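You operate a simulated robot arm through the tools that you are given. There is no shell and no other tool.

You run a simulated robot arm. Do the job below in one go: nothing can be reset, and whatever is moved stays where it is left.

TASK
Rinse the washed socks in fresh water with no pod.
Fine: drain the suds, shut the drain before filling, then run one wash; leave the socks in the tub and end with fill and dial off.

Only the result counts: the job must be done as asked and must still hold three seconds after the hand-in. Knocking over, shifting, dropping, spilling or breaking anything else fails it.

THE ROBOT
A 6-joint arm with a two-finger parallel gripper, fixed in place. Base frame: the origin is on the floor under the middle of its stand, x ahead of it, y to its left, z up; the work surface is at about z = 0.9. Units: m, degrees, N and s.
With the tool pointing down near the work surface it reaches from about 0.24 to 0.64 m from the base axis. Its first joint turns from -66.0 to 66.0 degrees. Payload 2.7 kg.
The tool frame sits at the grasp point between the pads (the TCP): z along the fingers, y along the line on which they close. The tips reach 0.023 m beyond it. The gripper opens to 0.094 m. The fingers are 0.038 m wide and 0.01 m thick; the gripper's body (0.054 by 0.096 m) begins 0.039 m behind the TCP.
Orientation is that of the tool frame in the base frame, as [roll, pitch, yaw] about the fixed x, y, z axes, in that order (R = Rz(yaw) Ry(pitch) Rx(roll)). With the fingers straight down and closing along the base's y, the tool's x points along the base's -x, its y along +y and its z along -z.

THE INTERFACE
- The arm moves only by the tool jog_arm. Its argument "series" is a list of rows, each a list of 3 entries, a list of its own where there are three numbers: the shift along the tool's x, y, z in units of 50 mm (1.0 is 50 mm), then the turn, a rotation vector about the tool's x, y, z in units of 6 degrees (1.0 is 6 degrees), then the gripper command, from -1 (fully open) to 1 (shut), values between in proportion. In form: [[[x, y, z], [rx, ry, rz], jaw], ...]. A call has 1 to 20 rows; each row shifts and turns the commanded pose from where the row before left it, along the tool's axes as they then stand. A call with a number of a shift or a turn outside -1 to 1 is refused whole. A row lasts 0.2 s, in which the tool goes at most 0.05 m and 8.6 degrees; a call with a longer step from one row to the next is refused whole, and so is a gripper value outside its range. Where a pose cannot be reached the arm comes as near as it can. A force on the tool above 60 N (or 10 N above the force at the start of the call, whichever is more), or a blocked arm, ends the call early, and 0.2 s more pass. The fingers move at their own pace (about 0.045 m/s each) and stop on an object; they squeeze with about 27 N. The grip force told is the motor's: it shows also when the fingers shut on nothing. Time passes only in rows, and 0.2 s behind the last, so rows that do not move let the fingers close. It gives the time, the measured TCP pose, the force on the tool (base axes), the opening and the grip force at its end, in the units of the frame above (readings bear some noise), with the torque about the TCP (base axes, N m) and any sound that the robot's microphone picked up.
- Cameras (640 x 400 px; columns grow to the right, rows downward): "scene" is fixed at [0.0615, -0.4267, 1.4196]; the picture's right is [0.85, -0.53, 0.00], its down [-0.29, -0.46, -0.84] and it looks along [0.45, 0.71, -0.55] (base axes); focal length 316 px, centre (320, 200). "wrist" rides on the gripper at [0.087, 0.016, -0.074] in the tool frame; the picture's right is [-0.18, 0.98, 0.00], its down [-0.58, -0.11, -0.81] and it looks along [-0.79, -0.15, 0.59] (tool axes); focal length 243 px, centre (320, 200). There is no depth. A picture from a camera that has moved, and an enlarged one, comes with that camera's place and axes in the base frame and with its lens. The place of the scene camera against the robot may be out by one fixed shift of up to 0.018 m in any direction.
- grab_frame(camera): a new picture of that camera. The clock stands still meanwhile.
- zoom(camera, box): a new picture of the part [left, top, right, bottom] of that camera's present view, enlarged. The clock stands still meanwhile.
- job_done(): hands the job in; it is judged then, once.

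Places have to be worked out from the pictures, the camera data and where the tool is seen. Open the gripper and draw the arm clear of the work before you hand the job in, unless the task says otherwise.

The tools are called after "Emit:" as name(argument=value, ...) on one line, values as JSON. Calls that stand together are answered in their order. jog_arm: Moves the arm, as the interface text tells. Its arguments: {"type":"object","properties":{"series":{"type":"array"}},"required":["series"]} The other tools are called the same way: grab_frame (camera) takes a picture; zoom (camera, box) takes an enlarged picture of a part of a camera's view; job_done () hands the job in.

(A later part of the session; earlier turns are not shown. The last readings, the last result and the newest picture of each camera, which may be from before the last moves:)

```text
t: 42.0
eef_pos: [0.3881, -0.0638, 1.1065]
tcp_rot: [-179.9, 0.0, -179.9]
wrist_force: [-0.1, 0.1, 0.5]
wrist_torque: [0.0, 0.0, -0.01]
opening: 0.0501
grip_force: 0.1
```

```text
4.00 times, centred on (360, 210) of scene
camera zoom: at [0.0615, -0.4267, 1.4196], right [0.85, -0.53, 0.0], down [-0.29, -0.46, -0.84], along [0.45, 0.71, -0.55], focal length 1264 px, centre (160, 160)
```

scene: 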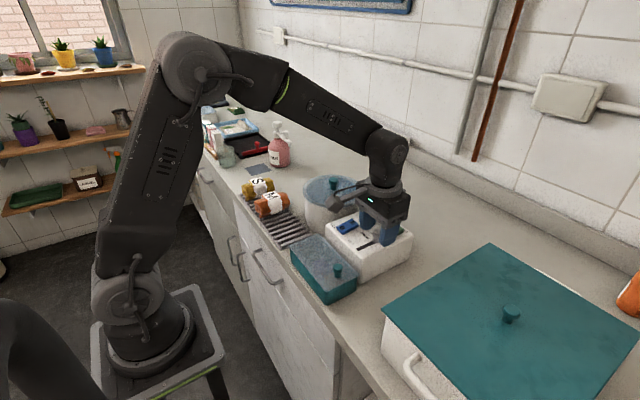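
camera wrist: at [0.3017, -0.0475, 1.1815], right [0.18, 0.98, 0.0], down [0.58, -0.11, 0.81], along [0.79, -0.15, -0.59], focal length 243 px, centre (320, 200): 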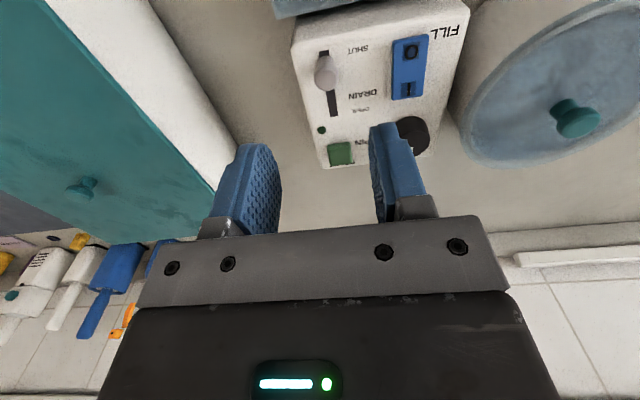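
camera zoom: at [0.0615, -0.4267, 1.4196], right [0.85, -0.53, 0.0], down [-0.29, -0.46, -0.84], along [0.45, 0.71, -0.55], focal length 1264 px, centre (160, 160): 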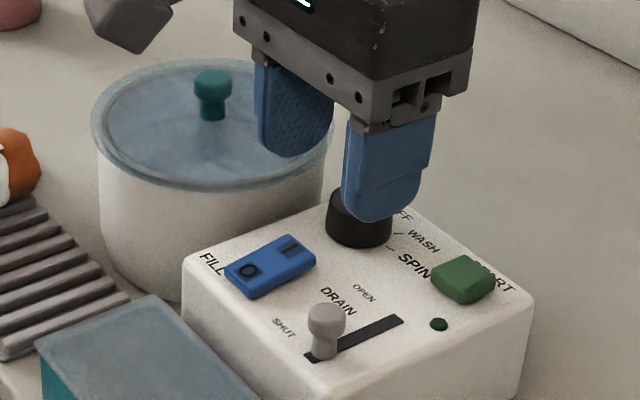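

The slider is back exactly where it started (SHUT) and the box has not moved. I now close the jaws and hover above the "I" end of the FILL rocker at about (0.427, 0.005), taking reference pictures of the lid before filling.

Emit:
jog_arm(series=[[[-0.39, 0.68, 0.06], [0, 0, 0], 1], [[-0.39, 0.68, 0.06], [0, 0, 0], 1], [[0, 0, 0], [0, 0, 0], 1], [[0, 0, 0], [0, 0, 0], 1], [[0, 0, 0], [0, 0, 0], 1]])

Emit:
grab_frame(camera="wrist")

Emit:
zoom(camera="wrist", box=[420, 0, 640, 150])

Emit:
zoom(camera="scene", box=[290, 160, 430, 260])

Emit:
zoom(camera="wrist", box=[240, 0, 420, 150])

```text
t: 43.2
eef_pos: [0.4307, 0.006, 1.1005]
tcp_rot: [179.9, 0.0, -180.0]
wrist_force: [0.2, 0.2, 0.1]
wrist_torque: [-0.01, 0.0, 0.01]
opening: 0.0
grip_force: 26.9
```

```text
taken
camera wrist: at [0.3431, 0.0208, 1.1737], right [0.18, 0.98, 0.0], down [0.58, -0.11, 0.81], along [0.79, -0.15, -0.59], focal length 243 px, centre (320, 200)
```

wrist: 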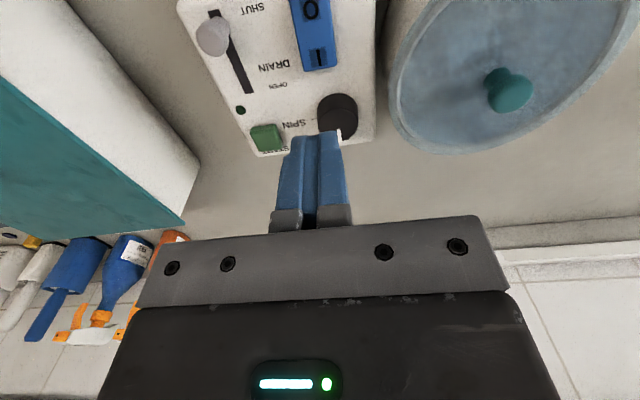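

```text
2.67 times, centred on (530, 75) of wrist
camera zoom: at [0.3431, 0.0208, 1.1737], right [0.18, 0.98, 0.0], down [0.58, -0.11, 0.81], along [0.79, -0.15, -0.59], focal length 647 px, centre (-240, 533)
```

zoom: 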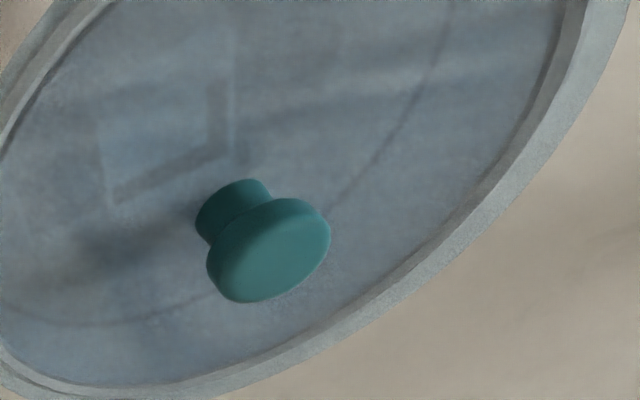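

```text
4.00 times, centred on (360, 210) of scene
camera zoom: at [0.0615, -0.4267, 1.4196], right [0.85, -0.53, 0.0], down [-0.29, -0.46, -0.84], along [0.45, 0.71, -0.55], focal length 1264 px, centre (160, 160)
```

zoom: 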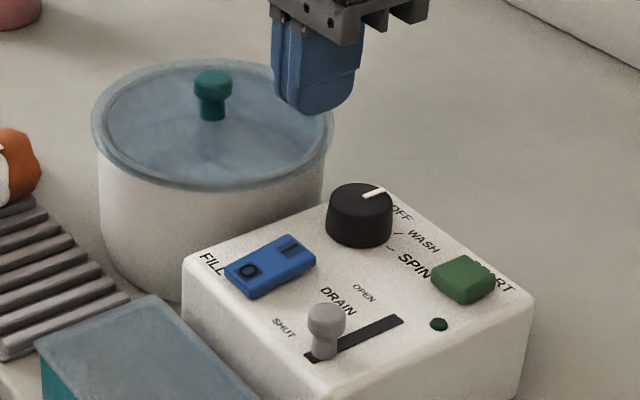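

```text
2.67 times, centred on (330, 75) of wrist
camera zoom: at [0.3431, 0.0208, 1.1737], right [0.18, 0.98, 0.0], down [0.58, -0.11, 0.81], along [0.79, -0.15, -0.59], focal length 647 px, centre (293, 533)
```

zoom: 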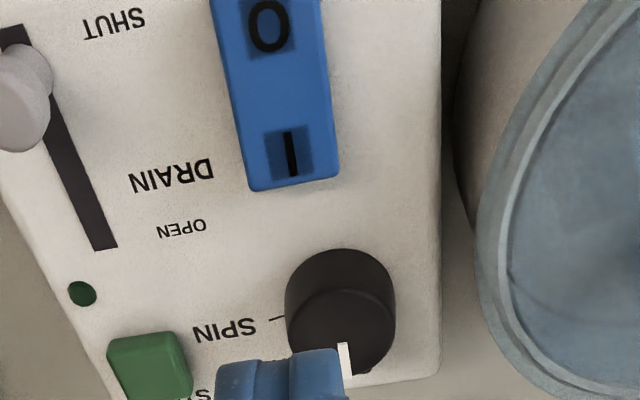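

The socks (label L) are clearly visible, and I have the drained reference picture. The "I" mark is at about (0.422, 0.005); I lower the closed fingers to just above it.

Emit:
jog_arm(series=[[[0.1, 0, 0.6], [0, 0, 0], 1], [[0, 0, 0.6], [0, 0, 0], 1], [[0, 0, 0.3], [0, 0, 0], 1], [[0, 0, 0.15], [0, 0, 0], 1], [[0, 0, 0], [0, 0, 0], 1]])

Emit:
zoom(camera="scene", box=[310, 180, 400, 245])

Emit:
zoom(camera="wrist", box=[240, 50, 400, 200])

```text
t: 44.4
eef_pos: [0.4238, 0.0074, 1.017]
tcp_rot: [180.0, 0.1, -179.8]
wrist_force: [0.8, -0.5, 0.4]
wrist_torque: [0.01, 0.0, 0.0]
opening: 0.0
grip_force: 26.5
```

```text
6.15 times, centred on (355, 212) of scene
camera zoom: at [0.0615, -0.4267, 1.4196], right [0.85, -0.53, 0.0], down [-0.29, -0.46, -0.84], along [0.45, 0.71, -0.55], focal length 1945 px, centre (105, 123)
```

zoom: 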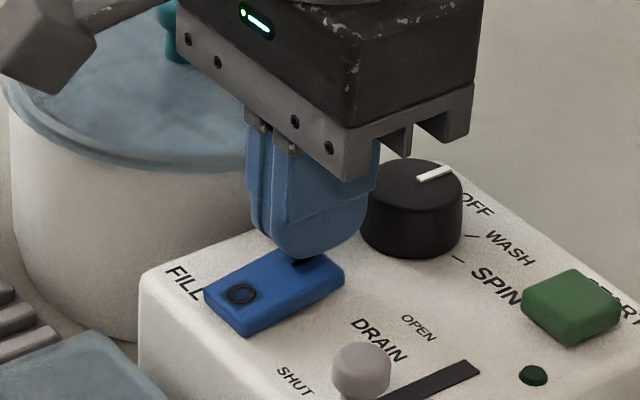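

```text
2.67 times, centred on (320, 125) of wrist
camera zoom: at [0.3372, 0.0228, 1.0918], right [0.18, 0.98, 0.0], down [0.58, -0.11, 0.81], along [0.79, -0.15, -0.59], focal length 647 px, centre (320, 400)
```

zoom: 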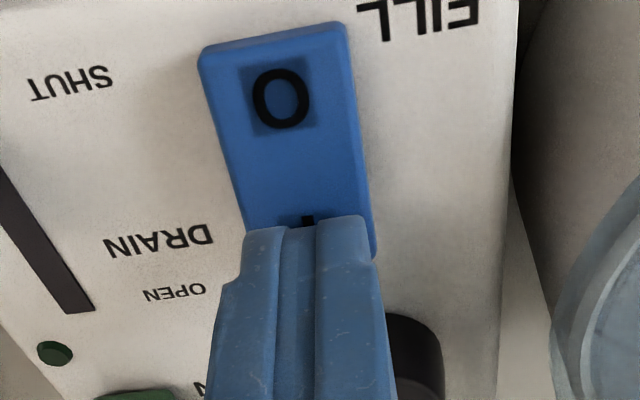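

The fingertips are just above the I end. I press down in 5 mm steps, watching the force.

Emit:
jog_arm(series=[[[0, 0, 0.1], [0, 0, 0], 1], [[0, 0, 0.1], [0, 0, 0], 1], [[0, 0, 0.04], [0, 0, 0], 1]])

Emit:
zoom(camera="wrist", box=[240, 50, 400, 200])

```text
t: 45.2
eef_pos: [0.4226, 0.0074, 1.0085]
tcp_rot: [179.9, 0.4, -179.8]
wrist_force: [-10.1, -0.7, 38.6]
wrist_torque: [0.0, 0.94, -0.15]
opening: 0.0
grip_force: 26.5
```

```text
2.67 times, centred on (320, 125) of wrist
camera zoom: at [0.3374, 0.0229, 1.0825], right [0.18, 0.98, 0.0], down [0.58, -0.11, 0.81], along [0.8, -0.15, -0.59], focal length 647 px, centre (320, 400)
```

zoom: 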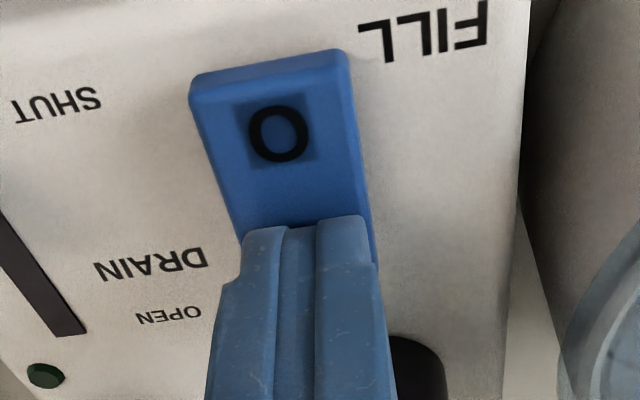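

At 39 N the 0 end has risen, so the rocker seems to have tipped to I. I lift back to the monitoring height and look at rocker and lid.

Emit:
jog_arm(series=[[[0, 0, -0.6], [0, 0, 0], 1], [[0, 0, -0.65], [0, 0, 0], 1], [[-0.1, 0, -0.6], [0, 0, 0], 1]])

Emit:
zoom(camera="wrist", box=[240, 0, 420, 150])

Emit:
zoom(camera="wrist", box=[420, 0, 640, 150])

Emit:
zoom(camera="scene", box=[290, 160, 430, 260])

```text
t: 46.0
eef_pos: [0.429, 0.0063, 1.0983]
tcp_rot: [-180.0, -0.1, -179.9]
wrist_force: [0.5, 0.1, 0.7]
wrist_torque: [-0.01, 0.04, -0.01]
opening: 0.0
grip_force: 27.2
```

```text
2.67 times, centred on (330, 75) of wrist
camera zoom: at [0.3427, 0.0225, 1.1726], right [0.18, 0.98, 0.0], down [0.58, -0.11, 0.81], along [0.79, -0.15, -0.59], focal length 647 px, centre (293, 533)
```

zoom: 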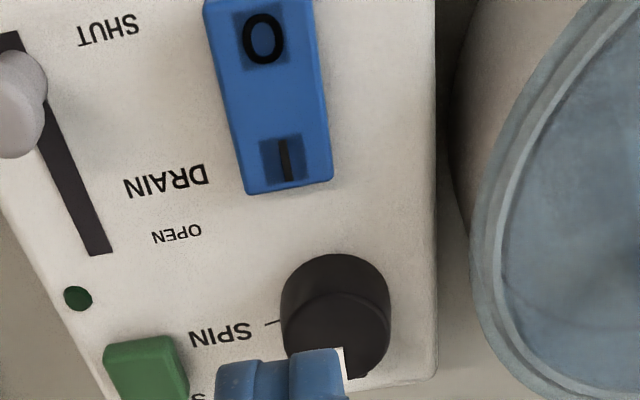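

```text
2.67 times, centred on (530, 75) of wrist
camera zoom: at [0.3427, 0.0225, 1.1726], right [0.18, 0.98, 0.0], down [0.58, -0.11, 0.81], along [0.79, -0.15, -0.59], focal length 647 px, centre (-240, 533)
```

zoom: 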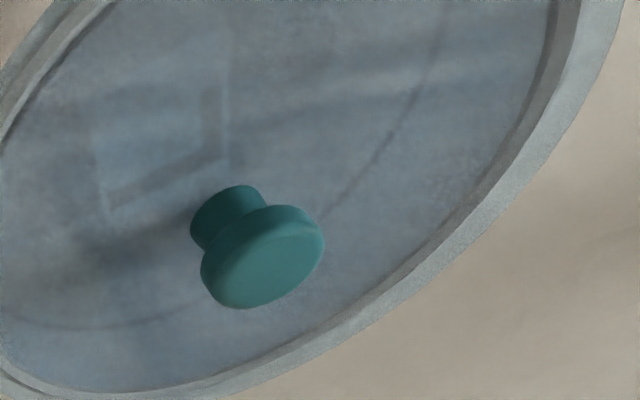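

```text
4.00 times, centred on (360, 210) of scene
camera zoom: at [0.0615, -0.4267, 1.4196], right [0.85, -0.53, 0.0], down [-0.29, -0.46, -0.84], along [0.45, 0.71, -0.55], focal length 1264 px, centre (160, 160)
```

zoom: 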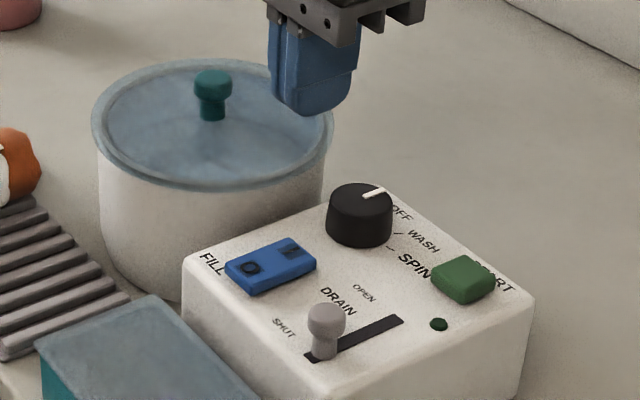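

The rocker stays tipped: the 0 end is up and the I end down, so the fill is on. I monitor the lid in short waits for a change of level.

Emit:
jog_arm(series=[[[0, 0, 0], [0, 0, 0], 1], [[0, 0, 0], [0, 0, 0], 1], [[0, 0, 0], [0, 0, 0], 1], [[0, 0, 0], [0, 0, 0], 1]])

Emit:
zoom(camera="wrist", box=[420, 0, 640, 150])

Emit:
zoom(camera="scene", box=[290, 160, 430, 260])

Emit:
zoom(camera="scene", box=[300, 170, 370, 215])

```text
t: 47.0
eef_pos: [0.4294, 0.0074, 1.0991]
tcp_rot: [180.0, 0.0, -179.9]
wrist_force: [0.2, -1.2, 0.1]
wrist_torque: [0.0, 0.01, 0.01]
opening: 0.0
grip_force: 26.9
```

```text
2.67 times, centred on (530, 75) of wrist
camera zoom: at [0.3428, 0.0226, 1.1725], right [0.18, 0.98, 0.0], down [0.58, -0.11, 0.81], along [0.79, -0.15, -0.59], focal length 647 px, centre (-240, 533)
```

zoom: 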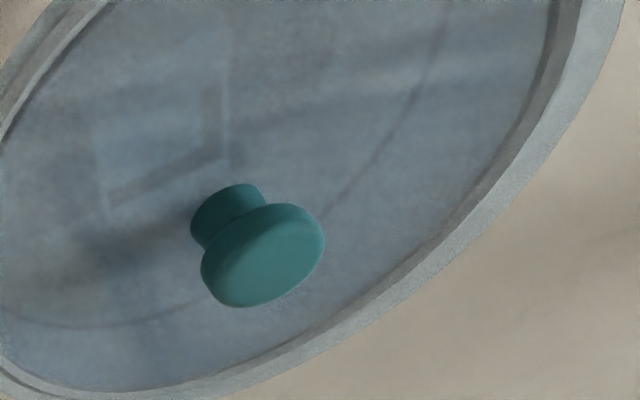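

```text
4.00 times, centred on (360, 210) of scene
camera zoom: at [0.0615, -0.4267, 1.4196], right [0.85, -0.53, 0.0], down [-0.29, -0.46, -0.84], along [0.45, 0.71, -0.55], focal length 1264 px, centre (160, 160)
```

zoom: 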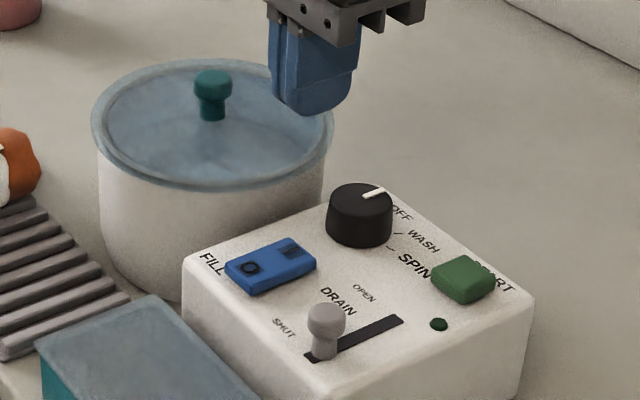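

```text
8.89 times, centred on (335, 192) of scene
camera zoom: at [0.0615, -0.4267, 1.4196], right [0.85, -0.53, 0.0], down [-0.29, -0.46, -0.84], along [0.45, 0.71, -0.55], focal length 2810 px, centre (187, 267)
```

zoom: 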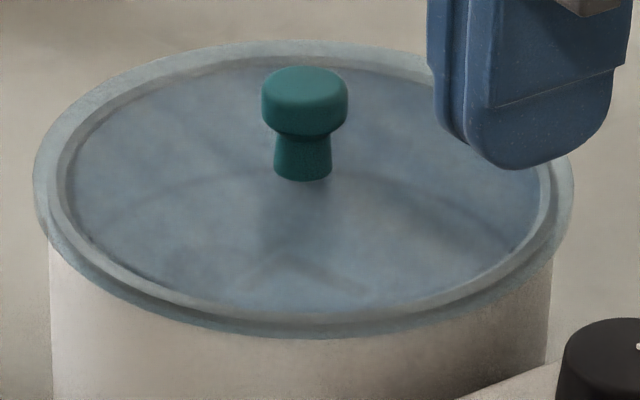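

From here the level is hard to read. I return to the earlier lid-viewing pose, where I have drained reference pictures, to compare.

Emit:
jog_arm(series=[[[0.2, 0.64, -0.35], [0, 0, 0], 1], [[0.2, 0.64, -0.35], [0, 0, 0], 1], [[0.2, 0.64, -0.34], [0, 0, 0], 1]])

Emit:
zoom(camera="wrist", box=[250, 10, 470, 150])

Emit:
zoom(camera="wrist", box=[280, 60, 440, 155])

Emit:
zoom(camera="wrist", box=[285, 15, 435, 105])

```text
t: 47.8
eef_pos: [0.3994, 0.1032, 1.1491]
tcp_rot: [-180.0, 0.0, 180.0]
wrist_force: [0.5, 0.6, -0.7]
wrist_torque: [-0.01, 0.0, 0.01]
opening: 0.0
grip_force: 26.9
```

```text
2.86 times, centred on (360, 80) of wrist
camera zoom: at [0.3126, 0.1182, 1.2231], right [0.18, 0.98, 0.0], down [0.58, -0.11, 0.81], along [0.79, -0.15, -0.59], focal length 693 px, centre (206, 543)
```

zoom: 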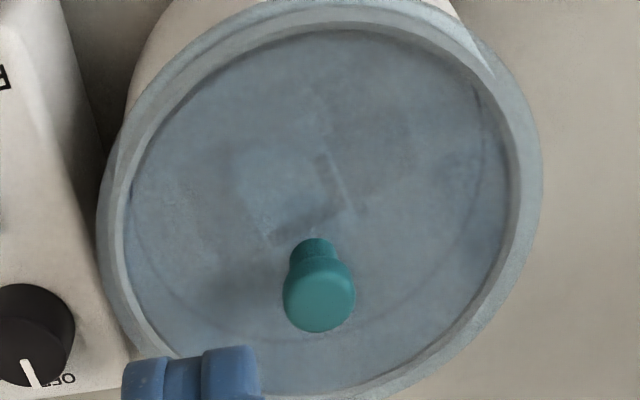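

```text
4.00 times, centred on (360, 108) of wrist
camera zoom: at [0.3126, 0.1182, 1.2231], right [0.18, 0.98, 0.0], down [0.58, -0.11, 0.81], along [0.79, -0.15, -0.59], focal length 970 px, centre (160, 570)
```

zoom: 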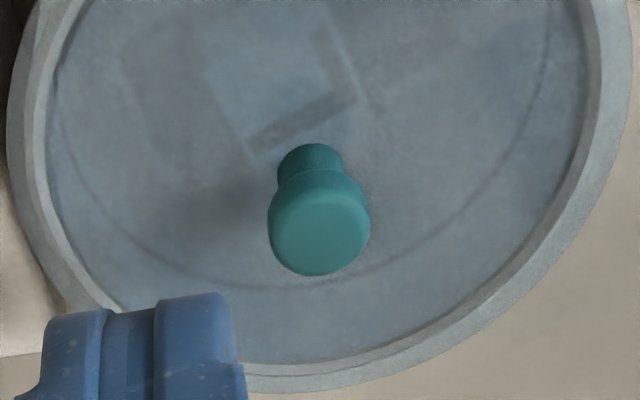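

```text
4.27 times, centred on (360, 60) of wrist
camera zoom: at [0.3126, 0.1182, 1.2231], right [0.18, 0.98, 0.0], down [0.58, -0.11, 0.81], along [0.79, -0.15, -0.59], focal length 1035 px, centre (149, 797)
```

zoom: 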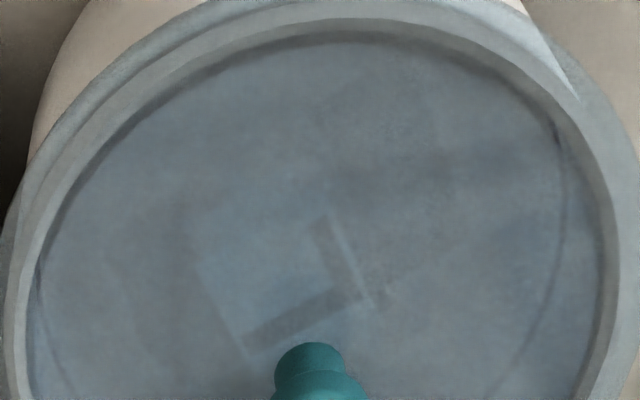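

The picture still looks like the drained one after ~2.8 s of filling. I wait a little more and compare the sock outline again.

Emit:
jog_arm(series=[[[0, 0, 0], [0, 0, 0], 1], [[0, 0, 0], [0, 0, 0], 1], [[0, 0, 0], [0, 0, 0], 1], [[0, 0, 0], [0, 0, 0], 1], [[0, 0, 0], [0, 0, 0], 1], [[0, 0, 0], [0, 0, 0], 1]])

Emit:
zoom(camera="wrist", box=[250, 10, 470, 150])

Emit:
zoom(camera="wrist", box=[285, 15, 435, 105])

Emit:
zoom(camera="scene", box=[320, 200, 400, 250])

```text
t: 49.2
eef_pos: [0.4002, 0.1011, 1.1491]
tcp_rot: [-180.0, 0.1, -179.9]
wrist_force: [0.8, 0.1, 0.3]
wrist_torque: [0.0, 0.0, -0.01]
opening: 0.0
grip_force: 27.2
```

```text
2.86 times, centred on (360, 80) of wrist
camera zoom: at [0.3127, 0.118, 1.2228], right [0.18, 0.98, 0.0], down [0.58, -0.11, 0.81], along [0.79, -0.15, -0.59], focal length 693 px, centre (206, 543)
```

zoom: 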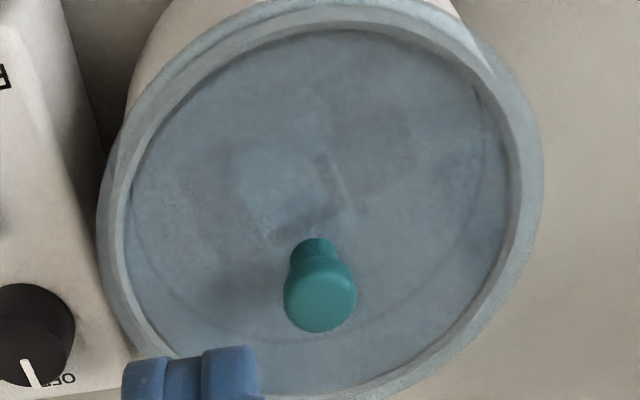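

```text
4.27 times, centred on (360, 60) of wrist
camera zoom: at [0.3127, 0.118, 1.2228], right [0.18, 0.98, 0.0], down [0.58, -0.11, 0.81], along [0.79, -0.15, -0.59], focal length 1035 px, centre (149, 797)
```

zoom: 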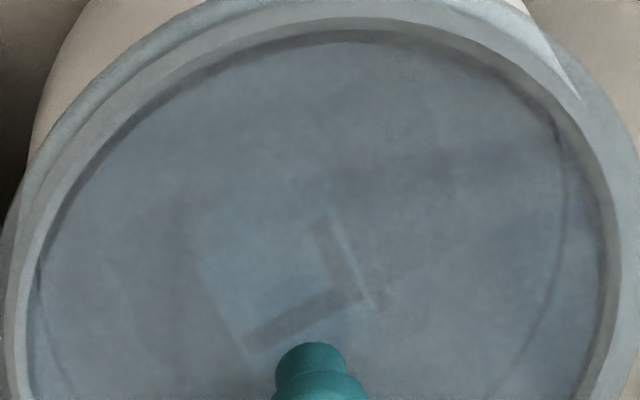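

```text
8.00 times, centred on (360, 225) of scene
camera zoom: at [0.0615, -0.4267, 1.4196], right [0.85, -0.53, 0.0], down [-0.29, -0.46, -0.84], along [0.45, 0.71, -0.55], focal length 2529 px, centre (0, 0)
```

zoom: 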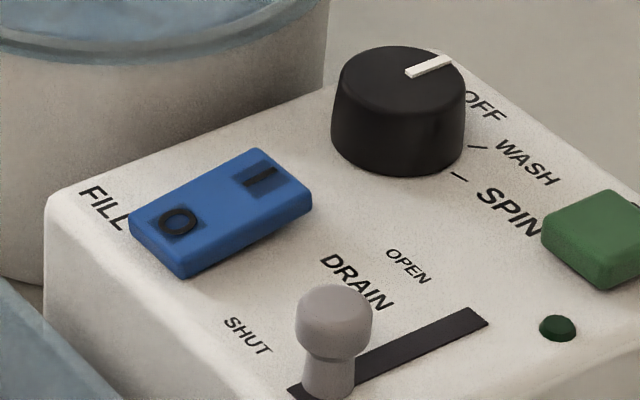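

The rocker is clearly tipped to I. I take higher zooms of the lid's halves as references and then wait a bit to detect the rising water.

Emit:
zoom(camera="wrist", box=[285, 50, 385, 120])

Emit:
jog_arm(series=[[[0, 0, 0], [0, 0, 0], 1], [[0, 0, 0], [0, 0, 0], 1], [[0, 0, 0], [0, 0, 0], 1], [[0, 0, 0], [0, 0, 0], 1], [[0, 0, 0], [0, 0, 0], 1], [[0, 0, 0], [0, 0, 0], 1], [[0, 0, 0], [0, 0, 0], 1], [[0, 0, 0], [0, 0, 0], 1], [[0, 0, 0], [0, 0, 0], 1]])

Emit:
zoom(camera="wrist", box=[285, 50, 385, 120])

Emit:
zoom(camera="wrist", box=[250, 10, 470, 150])

Emit:
zoom(camera="scene", box=[300, 170, 370, 215])

```text
5.71 times, centred on (335, 85) of wrist
camera zoom: at [0.3127, 0.118, 1.2228], right [0.18, 0.98, 0.0], down [0.58, -0.11, 0.81], along [0.79, -0.15, -0.59], focal length 1386 px, centre (234, 857)
```

zoom: 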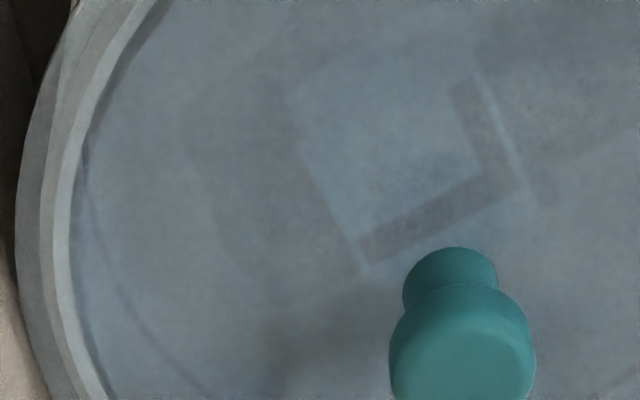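

```text
t: 51.2
eef_pos: [0.3997, 0.1011, 1.1494]
tcp_rot: [180.0, -0.1, -179.9]
wrist_force: [-0.5, 0.0, -0.1]
wrist_torque: [0.03, 0.01, 0.0]
opening: 0.0001
grip_force: 26.8
```

```text
5.71 times, centred on (335, 85) of wrist
camera zoom: at [0.3127, 0.118, 1.2228], right [0.18, 0.98, 0.0], down [0.58, -0.11, 0.81], along [0.79, -0.15, -0.59], focal length 1386 px, centre (234, 857)
```

zoom: 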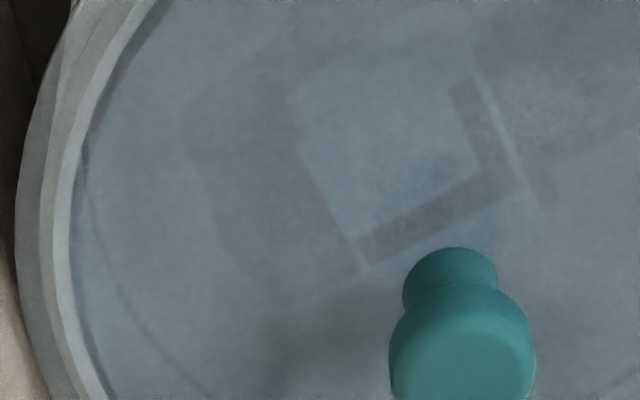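

```text
2.86 times, centred on (360, 80) of wrist
camera zoom: at [0.3127, 0.118, 1.2228], right [0.18, 0.98, 0.0], down [0.58, -0.11, 0.81], along [0.79, -0.15, -0.59], focal length 693 px, centre (206, 543)
```

zoom: 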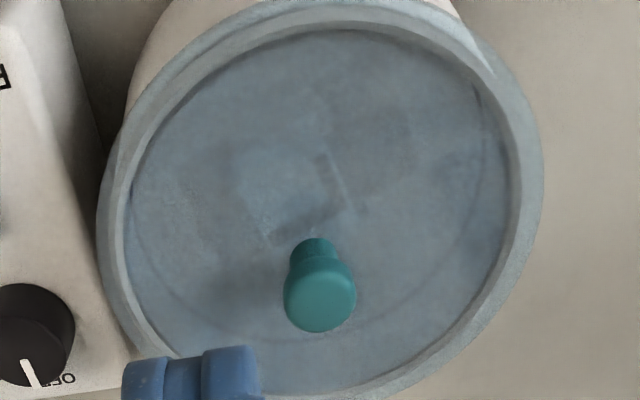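

```text
8.89 times, centred on (335, 192) of scene
camera zoom: at [0.0615, -0.4267, 1.4196], right [0.85, -0.53, 0.0], down [-0.29, -0.46, -0.84], along [0.45, 0.71, -0.55], focal length 2810 px, centre (187, 267)
```

zoom: 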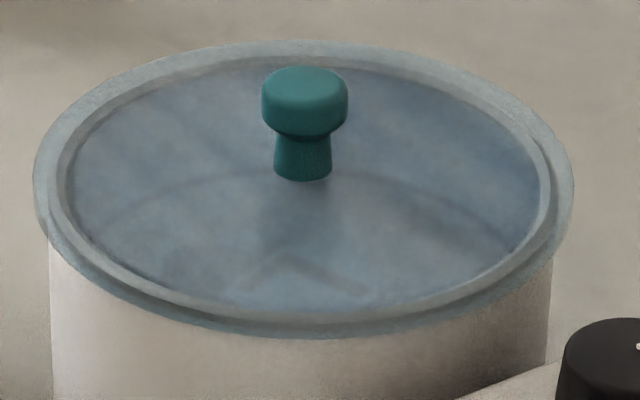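

Still no obvious change. I zoom on the far inner wall (right of the knob), where a rising water edge should climb toward the ring, and compare over time.

Emit:
zoom(camera="wrist", box=[350, 60, 440, 120])

Emit:
jog_arm(series=[[[0, 0, 0], [0, 0, 0], 1], [[0, 0, 0], [0, 0, 0], 1], [[0, 0, 0], [0, 0, 0], 1], [[0, 0, 0], [0, 0, 0], 1], [[0, 0, 0], [0, 0, 0], 1], [[0, 0, 0], [0, 0, 0], 1], [[0, 0, 0], [0, 0, 0], 1], [[0, 0, 0], [0, 0, 0], 1], [[0, 0, 0], [0, 0, 0], 1]])

Emit:
zoom(camera="wrist", box=[350, 60, 440, 120])

Emit:
zoom(camera="wrist", box=[285, 50, 385, 120])

```text
6.67 times, centred on (395, 90) of wrist
camera zoom: at [0.3127, 0.118, 1.2228], right [0.18, 0.98, 0.0], down [0.58, -0.11, 0.81], along [0.79, -0.15, -0.59], focal length 1618 px, centre (-180, 933)
```

zoom: 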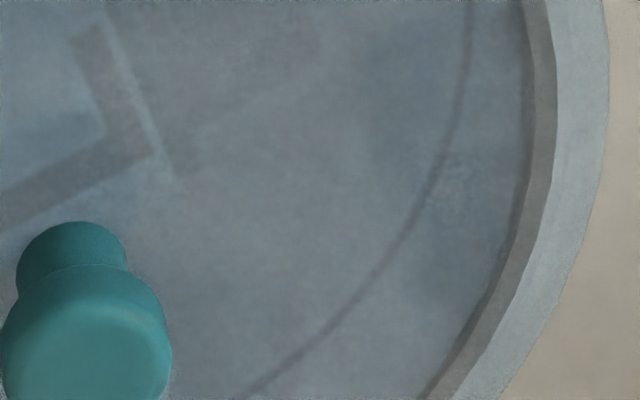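

```text
t: 53.2
eef_pos: [0.398, 0.1022, 1.15]
tcp_rot: [-179.9, 0.0, -179.8]
wrist_force: [0.4, 0.3, 0.3]
wrist_torque: [-0.01, -0.03, 0.02]
opening: 0.0
grip_force: 26.1
```

```text
6.67 times, centred on (395, 90) of wrist
camera zoom: at [0.3127, 0.118, 1.2228], right [0.18, 0.98, 0.0], down [0.58, -0.11, 0.81], along [0.79, -0.15, -0.59], focal length 1618 px, centre (-180, 933)
```

zoom: 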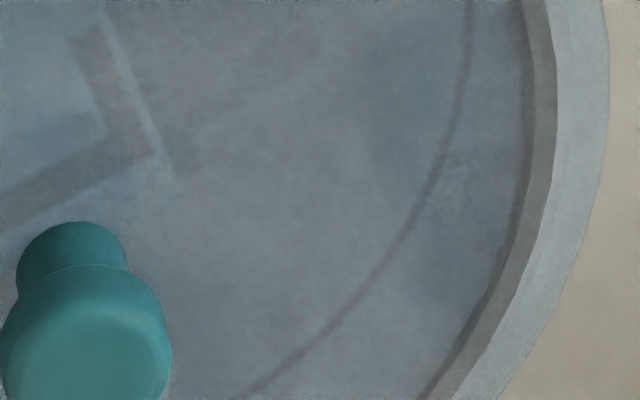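

```text
5.71 times, centred on (335, 85) of wrist
camera zoom: at [0.3127, 0.118, 1.2228], right [0.18, 0.98, 0.0], down [0.58, -0.11, 0.81], along [0.79, -0.15, -0.59], focal length 1386 px, centre (234, 857)
```

zoom: 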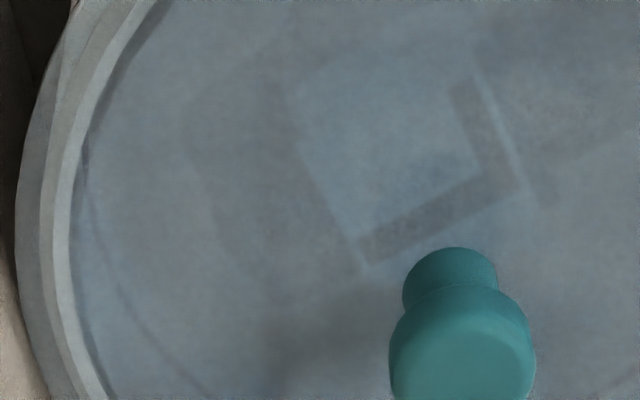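

No change. To learn what the suds-filled tub looked like, I return to the exact starting pose and take the same zoom as my first picture for a direct comparison.

Emit:
jog_arm(series=[[[-0.03, -0.38, -0.47], [0, 0, 0], 1], [[-0.03, -0.38, -0.47], [0, 0, 0], 1], [[-0.04, -0.36, -0.45], [0, 0, 0], 1], [[0, 0, 0], [0, 0, 0], 1]])

Emit:
zoom(camera="wrist", box=[180, 0, 500, 130])

Emit:
zoom(camera="wrist", box=[320, 0, 500, 120])

Emit:
zoom(camera="scene", box=[280, 160, 440, 300])

```text
t: 54.2
eef_pos: [0.4045, 0.0464, 1.2202]
tcp_rot: [-179.9, 0.0, -179.9]
wrist_force: [-0.1, 0.3, 0.2]
wrist_torque: [-0.02, 0.02, 0.0]
opening: 0.0
grip_force: 26.8
```

```text
2.00 times, centred on (340, 65) of wrist
camera zoom: at [0.3185, 0.0619, 1.2941], right [0.18, 0.98, 0.0], down [0.58, -0.11, 0.81], along [0.79, -0.15, -0.59], focal length 485 px, centre (280, 470)
```

zoom: 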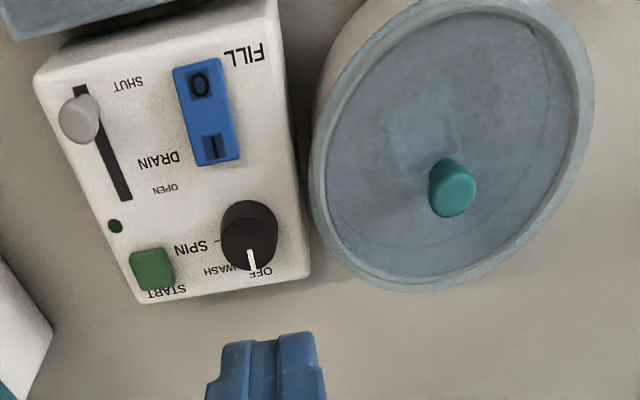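

```text
3.33 times, centred on (410, 60) of wrist
camera zoom: at [0.3185, 0.0619, 1.2941], right [0.18, 0.98, 0.0], down [0.58, -0.11, 0.81], along [0.79, -0.15, -0.59], focal length 809 px, centre (20, 667)
```

zoom: 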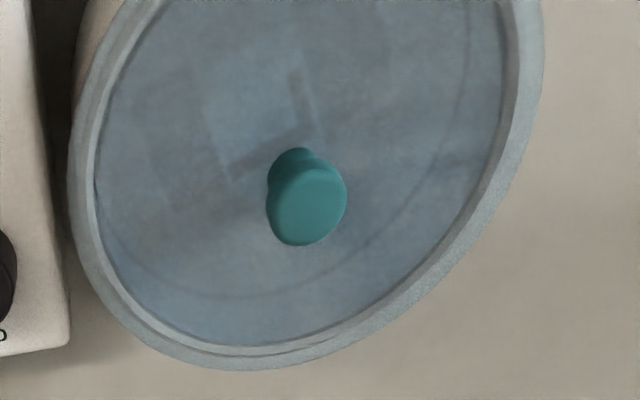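

```text
2.86 times, centred on (360, 230) of scene
camera zoom: at [0.0615, -0.4267, 1.4196], right [0.85, -0.53, 0.0], down [-0.29, -0.46, -0.84], along [0.45, 0.71, -0.55], focal length 903 px, centre (206, 114)
```

zoom: 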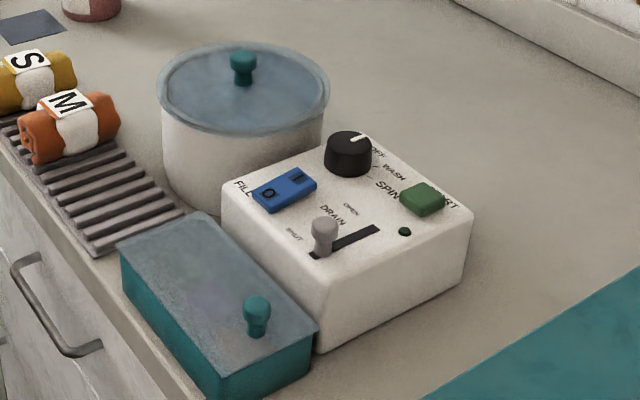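

The label and ring now show from here too, but it is not decisive. I go back to the lid-viewing pose and keep watching the roll's outline while filling continues (about 9 s so far).

Emit:
jog_arm(series=[[[0.03, 0.38, 0.47], [0, 0, 0], 1], [[0.03, 0.38, 0.47], [0, 0, 0], 1], [[0.04, 0.36, 0.47], [0, 0, 0], 1], [[0, 0, 0], [0, 0, 0], 1], [[0, 0, 0], [0, 0, 0], 1]])

Emit:
zoom(camera="wrist", box=[285, 50, 385, 120])

Emit:
zoom(camera="wrist", box=[280, 10, 440, 110])

Emit:
zoom(camera="wrist", box=[350, 60, 440, 120])

```text
t: 55.4
eef_pos: [0.4, 0.1016, 1.1499]
tcp_rot: [180.0, 0.0, -179.9]
wrist_force: [-0.3, -0.4, 0.6]
wrist_torque: [0.05, -0.02, 0.0]
opening: 0.0
grip_force: 26.9
```

```text
5.71 times, centred on (335, 85) of wrist
camera zoom: at [0.3131, 0.1176, 1.2227], right [0.18, 0.98, 0.0], down [0.58, -0.11, 0.81], along [0.79, -0.15, -0.59], focal length 1386 px, centre (234, 857)
```

zoom: 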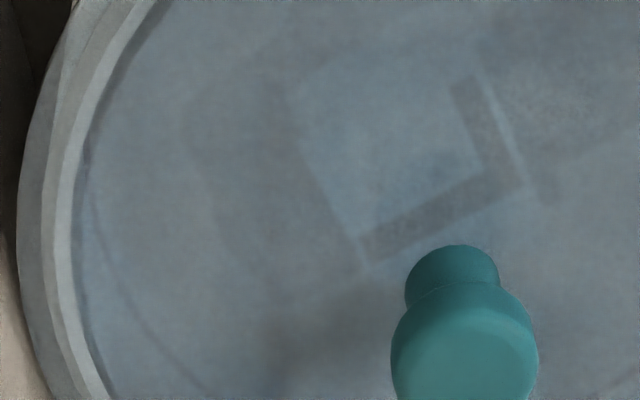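

```text
4.00 times, centred on (360, 60) of wrist
camera zoom: at [0.3131, 0.1176, 1.2227], right [0.18, 0.98, 0.0], down [0.58, -0.11, 0.81], along [0.79, -0.15, -0.59], focal length 970 px, centre (160, 760)
```

zoom: 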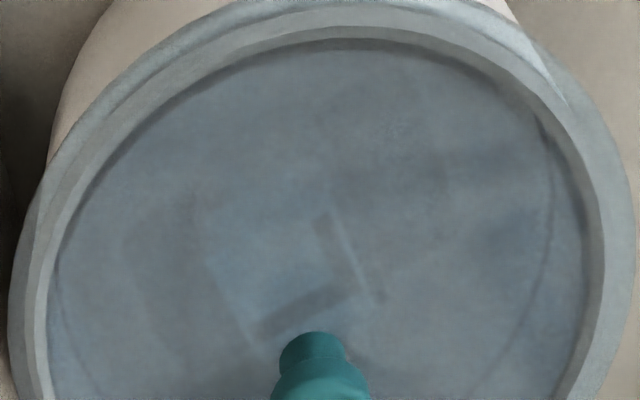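

```text
6.67 times, centred on (395, 90) of wrist
camera zoom: at [0.3131, 0.1176, 1.2227], right [0.18, 0.98, 0.0], down [0.58, -0.11, 0.81], along [0.79, -0.15, -0.59], focal length 1618 px, centre (-180, 933)
```

zoom: 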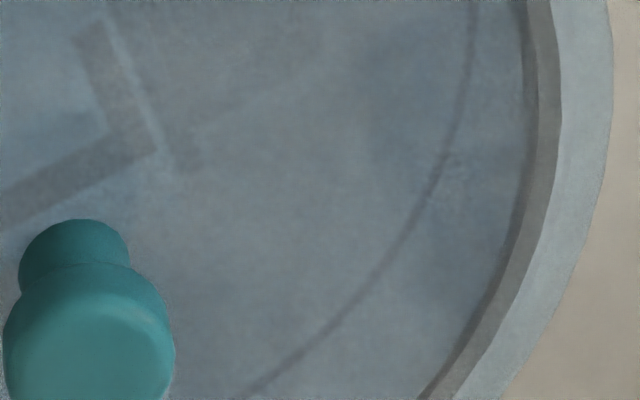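

The roll's body is still clearly distinct, so the water must still be low. I keep waiting in steps and compare with the same zooms.

Emit:
jog_arm(series=[[[0, 0, 0], [0, 0, 0], 1], [[0, 0, 0], [0, 0, 0], 1], [[0, 0, 0], [0, 0, 0], 1], [[0, 0, 0], [0, 0, 0], 1], [[0, 0, 0], [0, 0, 0], 1], [[0, 0, 0], [0, 0, 0], 1], [[0, 0, 0], [0, 0, 0], 1], [[0, 0, 0], [0, 0, 0], 1], [[0, 0, 0], [0, 0, 0], 1], [[0, 0, 0], [0, 0, 0], 1]])

Emit:
zoom(camera="wrist", box=[280, 10, 440, 110])

Emit:
zoom(camera="wrist", box=[250, 10, 470, 150])

Emit:
zoom(camera="scene", box=[300, 170, 370, 215])

```text
t: 57.6
eef_pos: [0.3992, 0.1017, 1.1484]
tcp_rot: [-180.0, 0.0, -179.9]
wrist_force: [0.2, 0.1, -0.5]
wrist_torque: [0.04, 0.01, -0.01]
opening: 0.0
grip_force: 27.0
```

```text
4.00 times, centred on (360, 60) of wrist
camera zoom: at [0.3132, 0.1175, 1.2229], right [0.18, 0.98, 0.0], down [0.58, -0.11, 0.81], along [0.79, -0.15, -0.59], focal length 970 px, centre (160, 760)
```

zoom: 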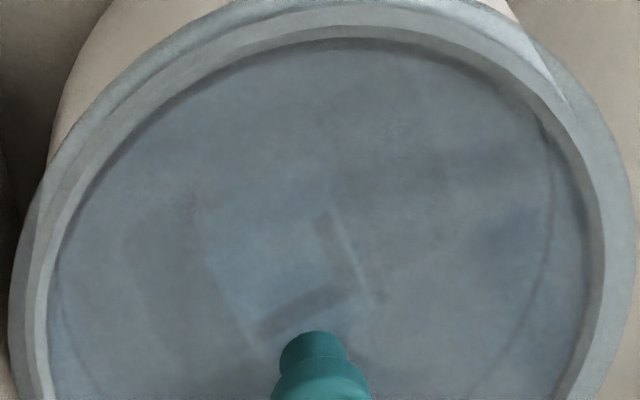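

```text
2.86 times, centred on (360, 80) of wrist
camera zoom: at [0.3132, 0.1175, 1.2229], right [0.18, 0.98, 0.0], down [0.58, -0.11, 0.81], along [0.79, -0.15, -0.59], focal length 693 px, centre (206, 543)
```

zoom: 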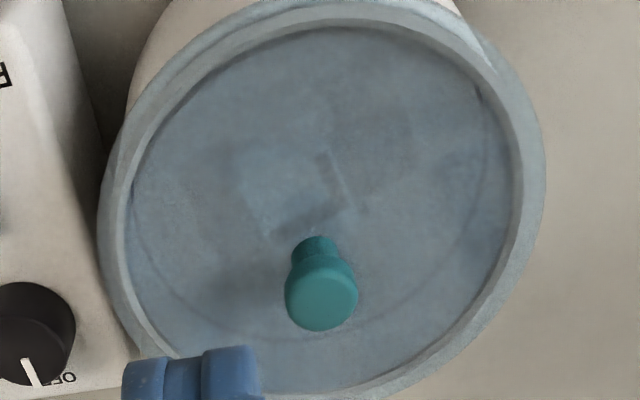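

```text
8.89 times, centred on (335, 192) of scene
camera zoom: at [0.0615, -0.4267, 1.4196], right [0.85, -0.53, 0.0], down [-0.29, -0.46, -0.84], along [0.45, 0.71, -0.55], focal length 2810 px, centre (187, 267)
```

zoom: 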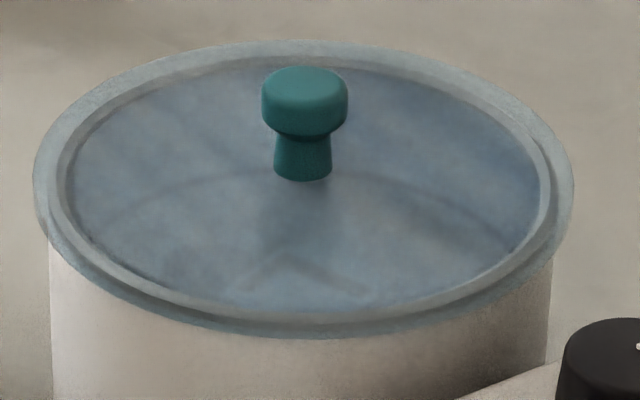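

I check the label's contrast at the highest zoom, to compare against the picture from t=13.8.

Emit:
zoom(camera="wrist", box=[320, 50, 400, 100])

Emit:
jog_arm(series=[[[0, 0, 0], [0, 0, 0], 1], [[0, 0, 0], [0, 0, 0], 1], [[0, 0, 0], [0, 0, 0], 1], [[0, 0, 0], [0, 0, 0], 1], [[0, 0, 0], [0, 0, 0], 1], [[0, 0, 0], [0, 0, 0], 1], [[0, 0, 0], [0, 0, 0], 1], [[0, 0, 0], [0, 0, 0], 1], [[0, 0, 0], [0, 0, 0], 1], [[0, 0, 0], [0, 0, 0], 1]])

Emit:
zoom(camera="wrist", box=[320, 50, 400, 100])

Emit:
zoom(camera="wrist", box=[280, 10, 440, 110])

```text
8.00 times, centred on (360, 75) of wrist
camera zoom: at [0.3132, 0.1175, 1.2229], right [0.18, 0.98, 0.0], down [0.58, -0.11, 0.81], along [0.79, -0.15, -0.59], focal length 1941 px, centre (0, 1200)
```

zoom: 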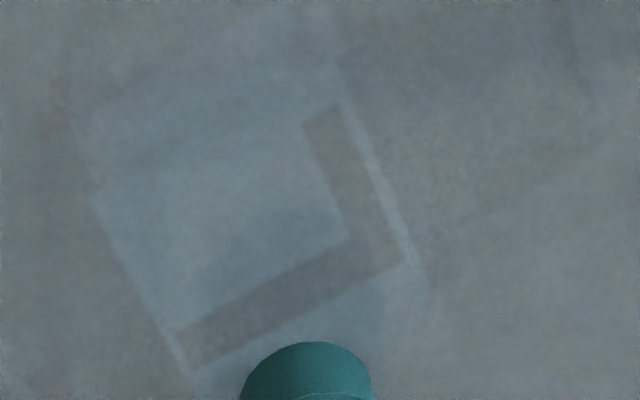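

```text
t: 59.8
eef_pos: [0.3996, 0.1014, 1.1497]
tcp_rot: [-180.0, 0.0, -179.9]
wrist_force: [0.0, 0.0, -0.4]
wrist_torque: [0.05, -0.01, 0.02]
opening: 0.0
grip_force: 26.7
```

```text
8.00 times, centred on (360, 75) of wrist
camera zoom: at [0.3132, 0.1175, 1.2229], right [0.18, 0.98, 0.0], down [0.58, -0.11, 0.81], along [0.79, -0.15, -0.59], focal length 1941 px, centre (0, 1200)
```

zoom: 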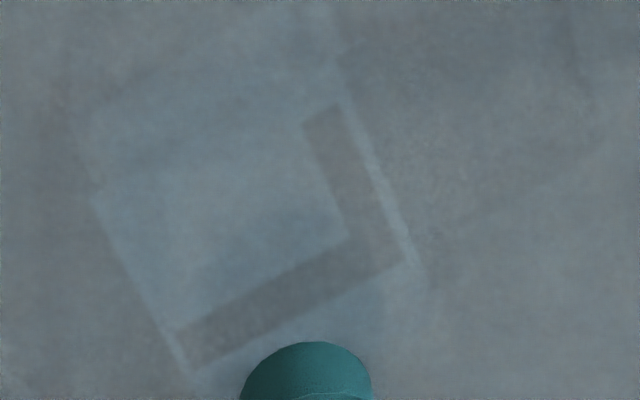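

```text
4.00 times, centred on (360, 60) of wrist
camera zoom: at [0.3132, 0.1175, 1.2229], right [0.18, 0.98, 0.0], down [0.58, -0.11, 0.81], along [0.79, -0.15, -0.59], focal length 970 px, centre (160, 760)
```

zoom: 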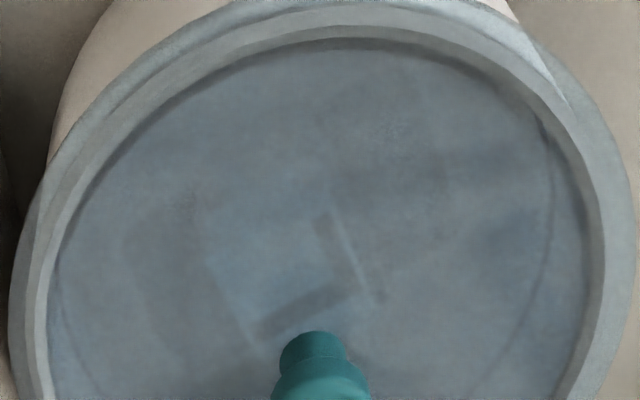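

The roll's right end is now visible where it was hidden at t=13.8, which confirms draining worked; the fill shows no visible effect yet. I check the rocker's tilt and the lamp closely.

Emit:
zoom(camera="scene", box=[330, 212, 378, 242])

Emit:
zoom(camera="scene", box=[290, 180, 370, 250])

Emit:
grab_frame(camera="scene")

```text
13.33 times, centred on (354, 227) of scene
camera zoom: at [0.0615, -0.4267, 1.4196], right [0.85, -0.53, 0.0], down [-0.29, -0.46, -0.84], along [0.45, 0.71, -0.55], focal length 4214 px, centre (-133, -160)
```

zoom: 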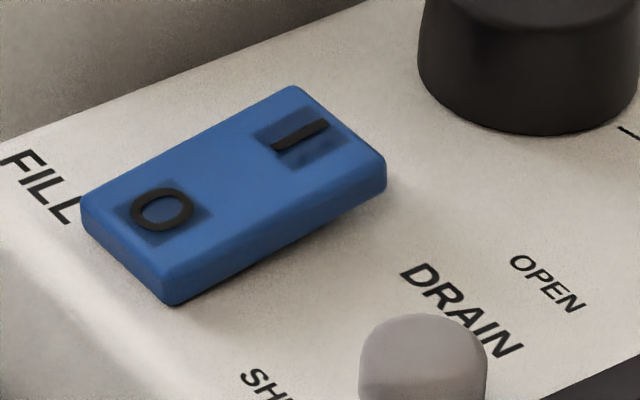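

```text
5.71 times, centred on (330, 215) of scene
camera zoom: at [0.0615, -0.4267, 1.4196], right [0.85, -0.53, 0.0], down [-0.29, -0.46, -0.84], along [0.45, 0.71, -0.55], focal length 1806 px, centre (263, 114)
```

zoom: 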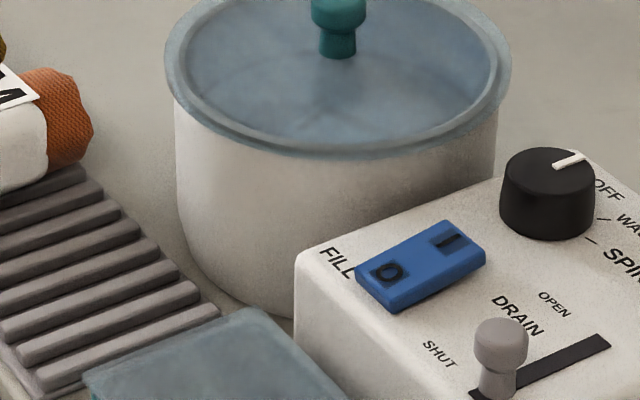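

```text
taken
```

scene: 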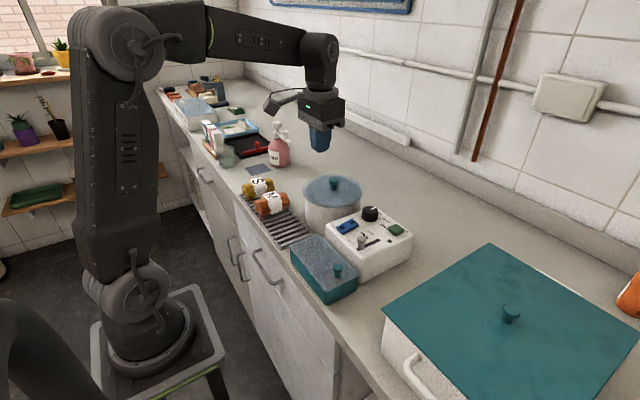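

The rocker is definitely on I. I repeat the very first scene zoom of the lid (taken at t=1, with suds) to compare how the inside looks now.

Emit:
zoom(camera="scene", box=[295, 165, 370, 240])

Emit:
zoom(camera="scene", box=[300, 170, 370, 215])

Emit:
zoom(camera="scene", box=[280, 160, 440, 300])

```text
5.33 times, centred on (332, 202) of scene
camera zoom: at [0.0615, -0.4267, 1.4196], right [0.85, -0.53, 0.0], down [-0.29, -0.46, -0.84], along [0.45, 0.71, -0.55], focal length 1686 px, centre (253, 187)
```

zoom: 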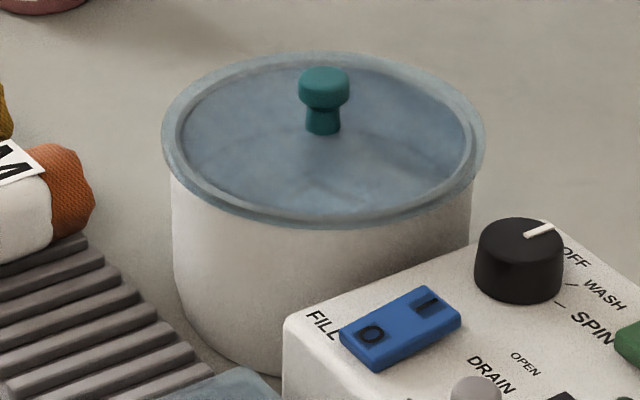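

```text
8.89 times, centred on (335, 192) of scene
camera zoom: at [0.0615, -0.4267, 1.4196], right [0.85, -0.53, 0.0], down [-0.29, -0.46, -0.84], along [0.45, 0.71, -0.55], focal length 2810 px, centre (187, 267)
```

zoom: 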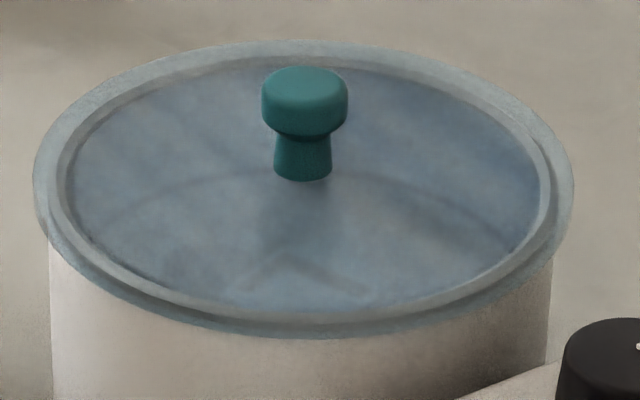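

```text
2.86 times, centred on (360, 230) of scene
camera zoom: at [0.0615, -0.4267, 1.4196], right [0.85, -0.53, 0.0], down [-0.29, -0.46, -0.84], along [0.45, 0.71, -0.55], focal length 903 px, centre (206, 114)
```

zoom: 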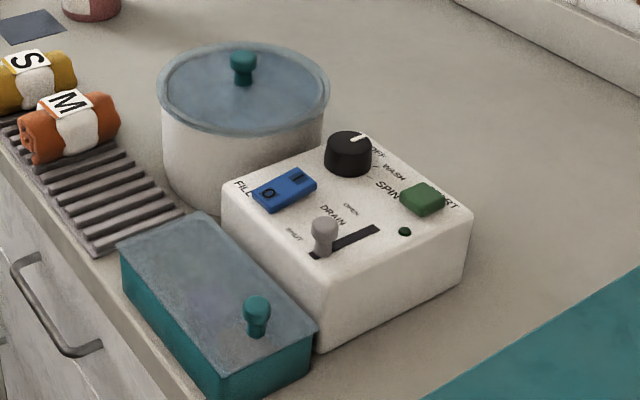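

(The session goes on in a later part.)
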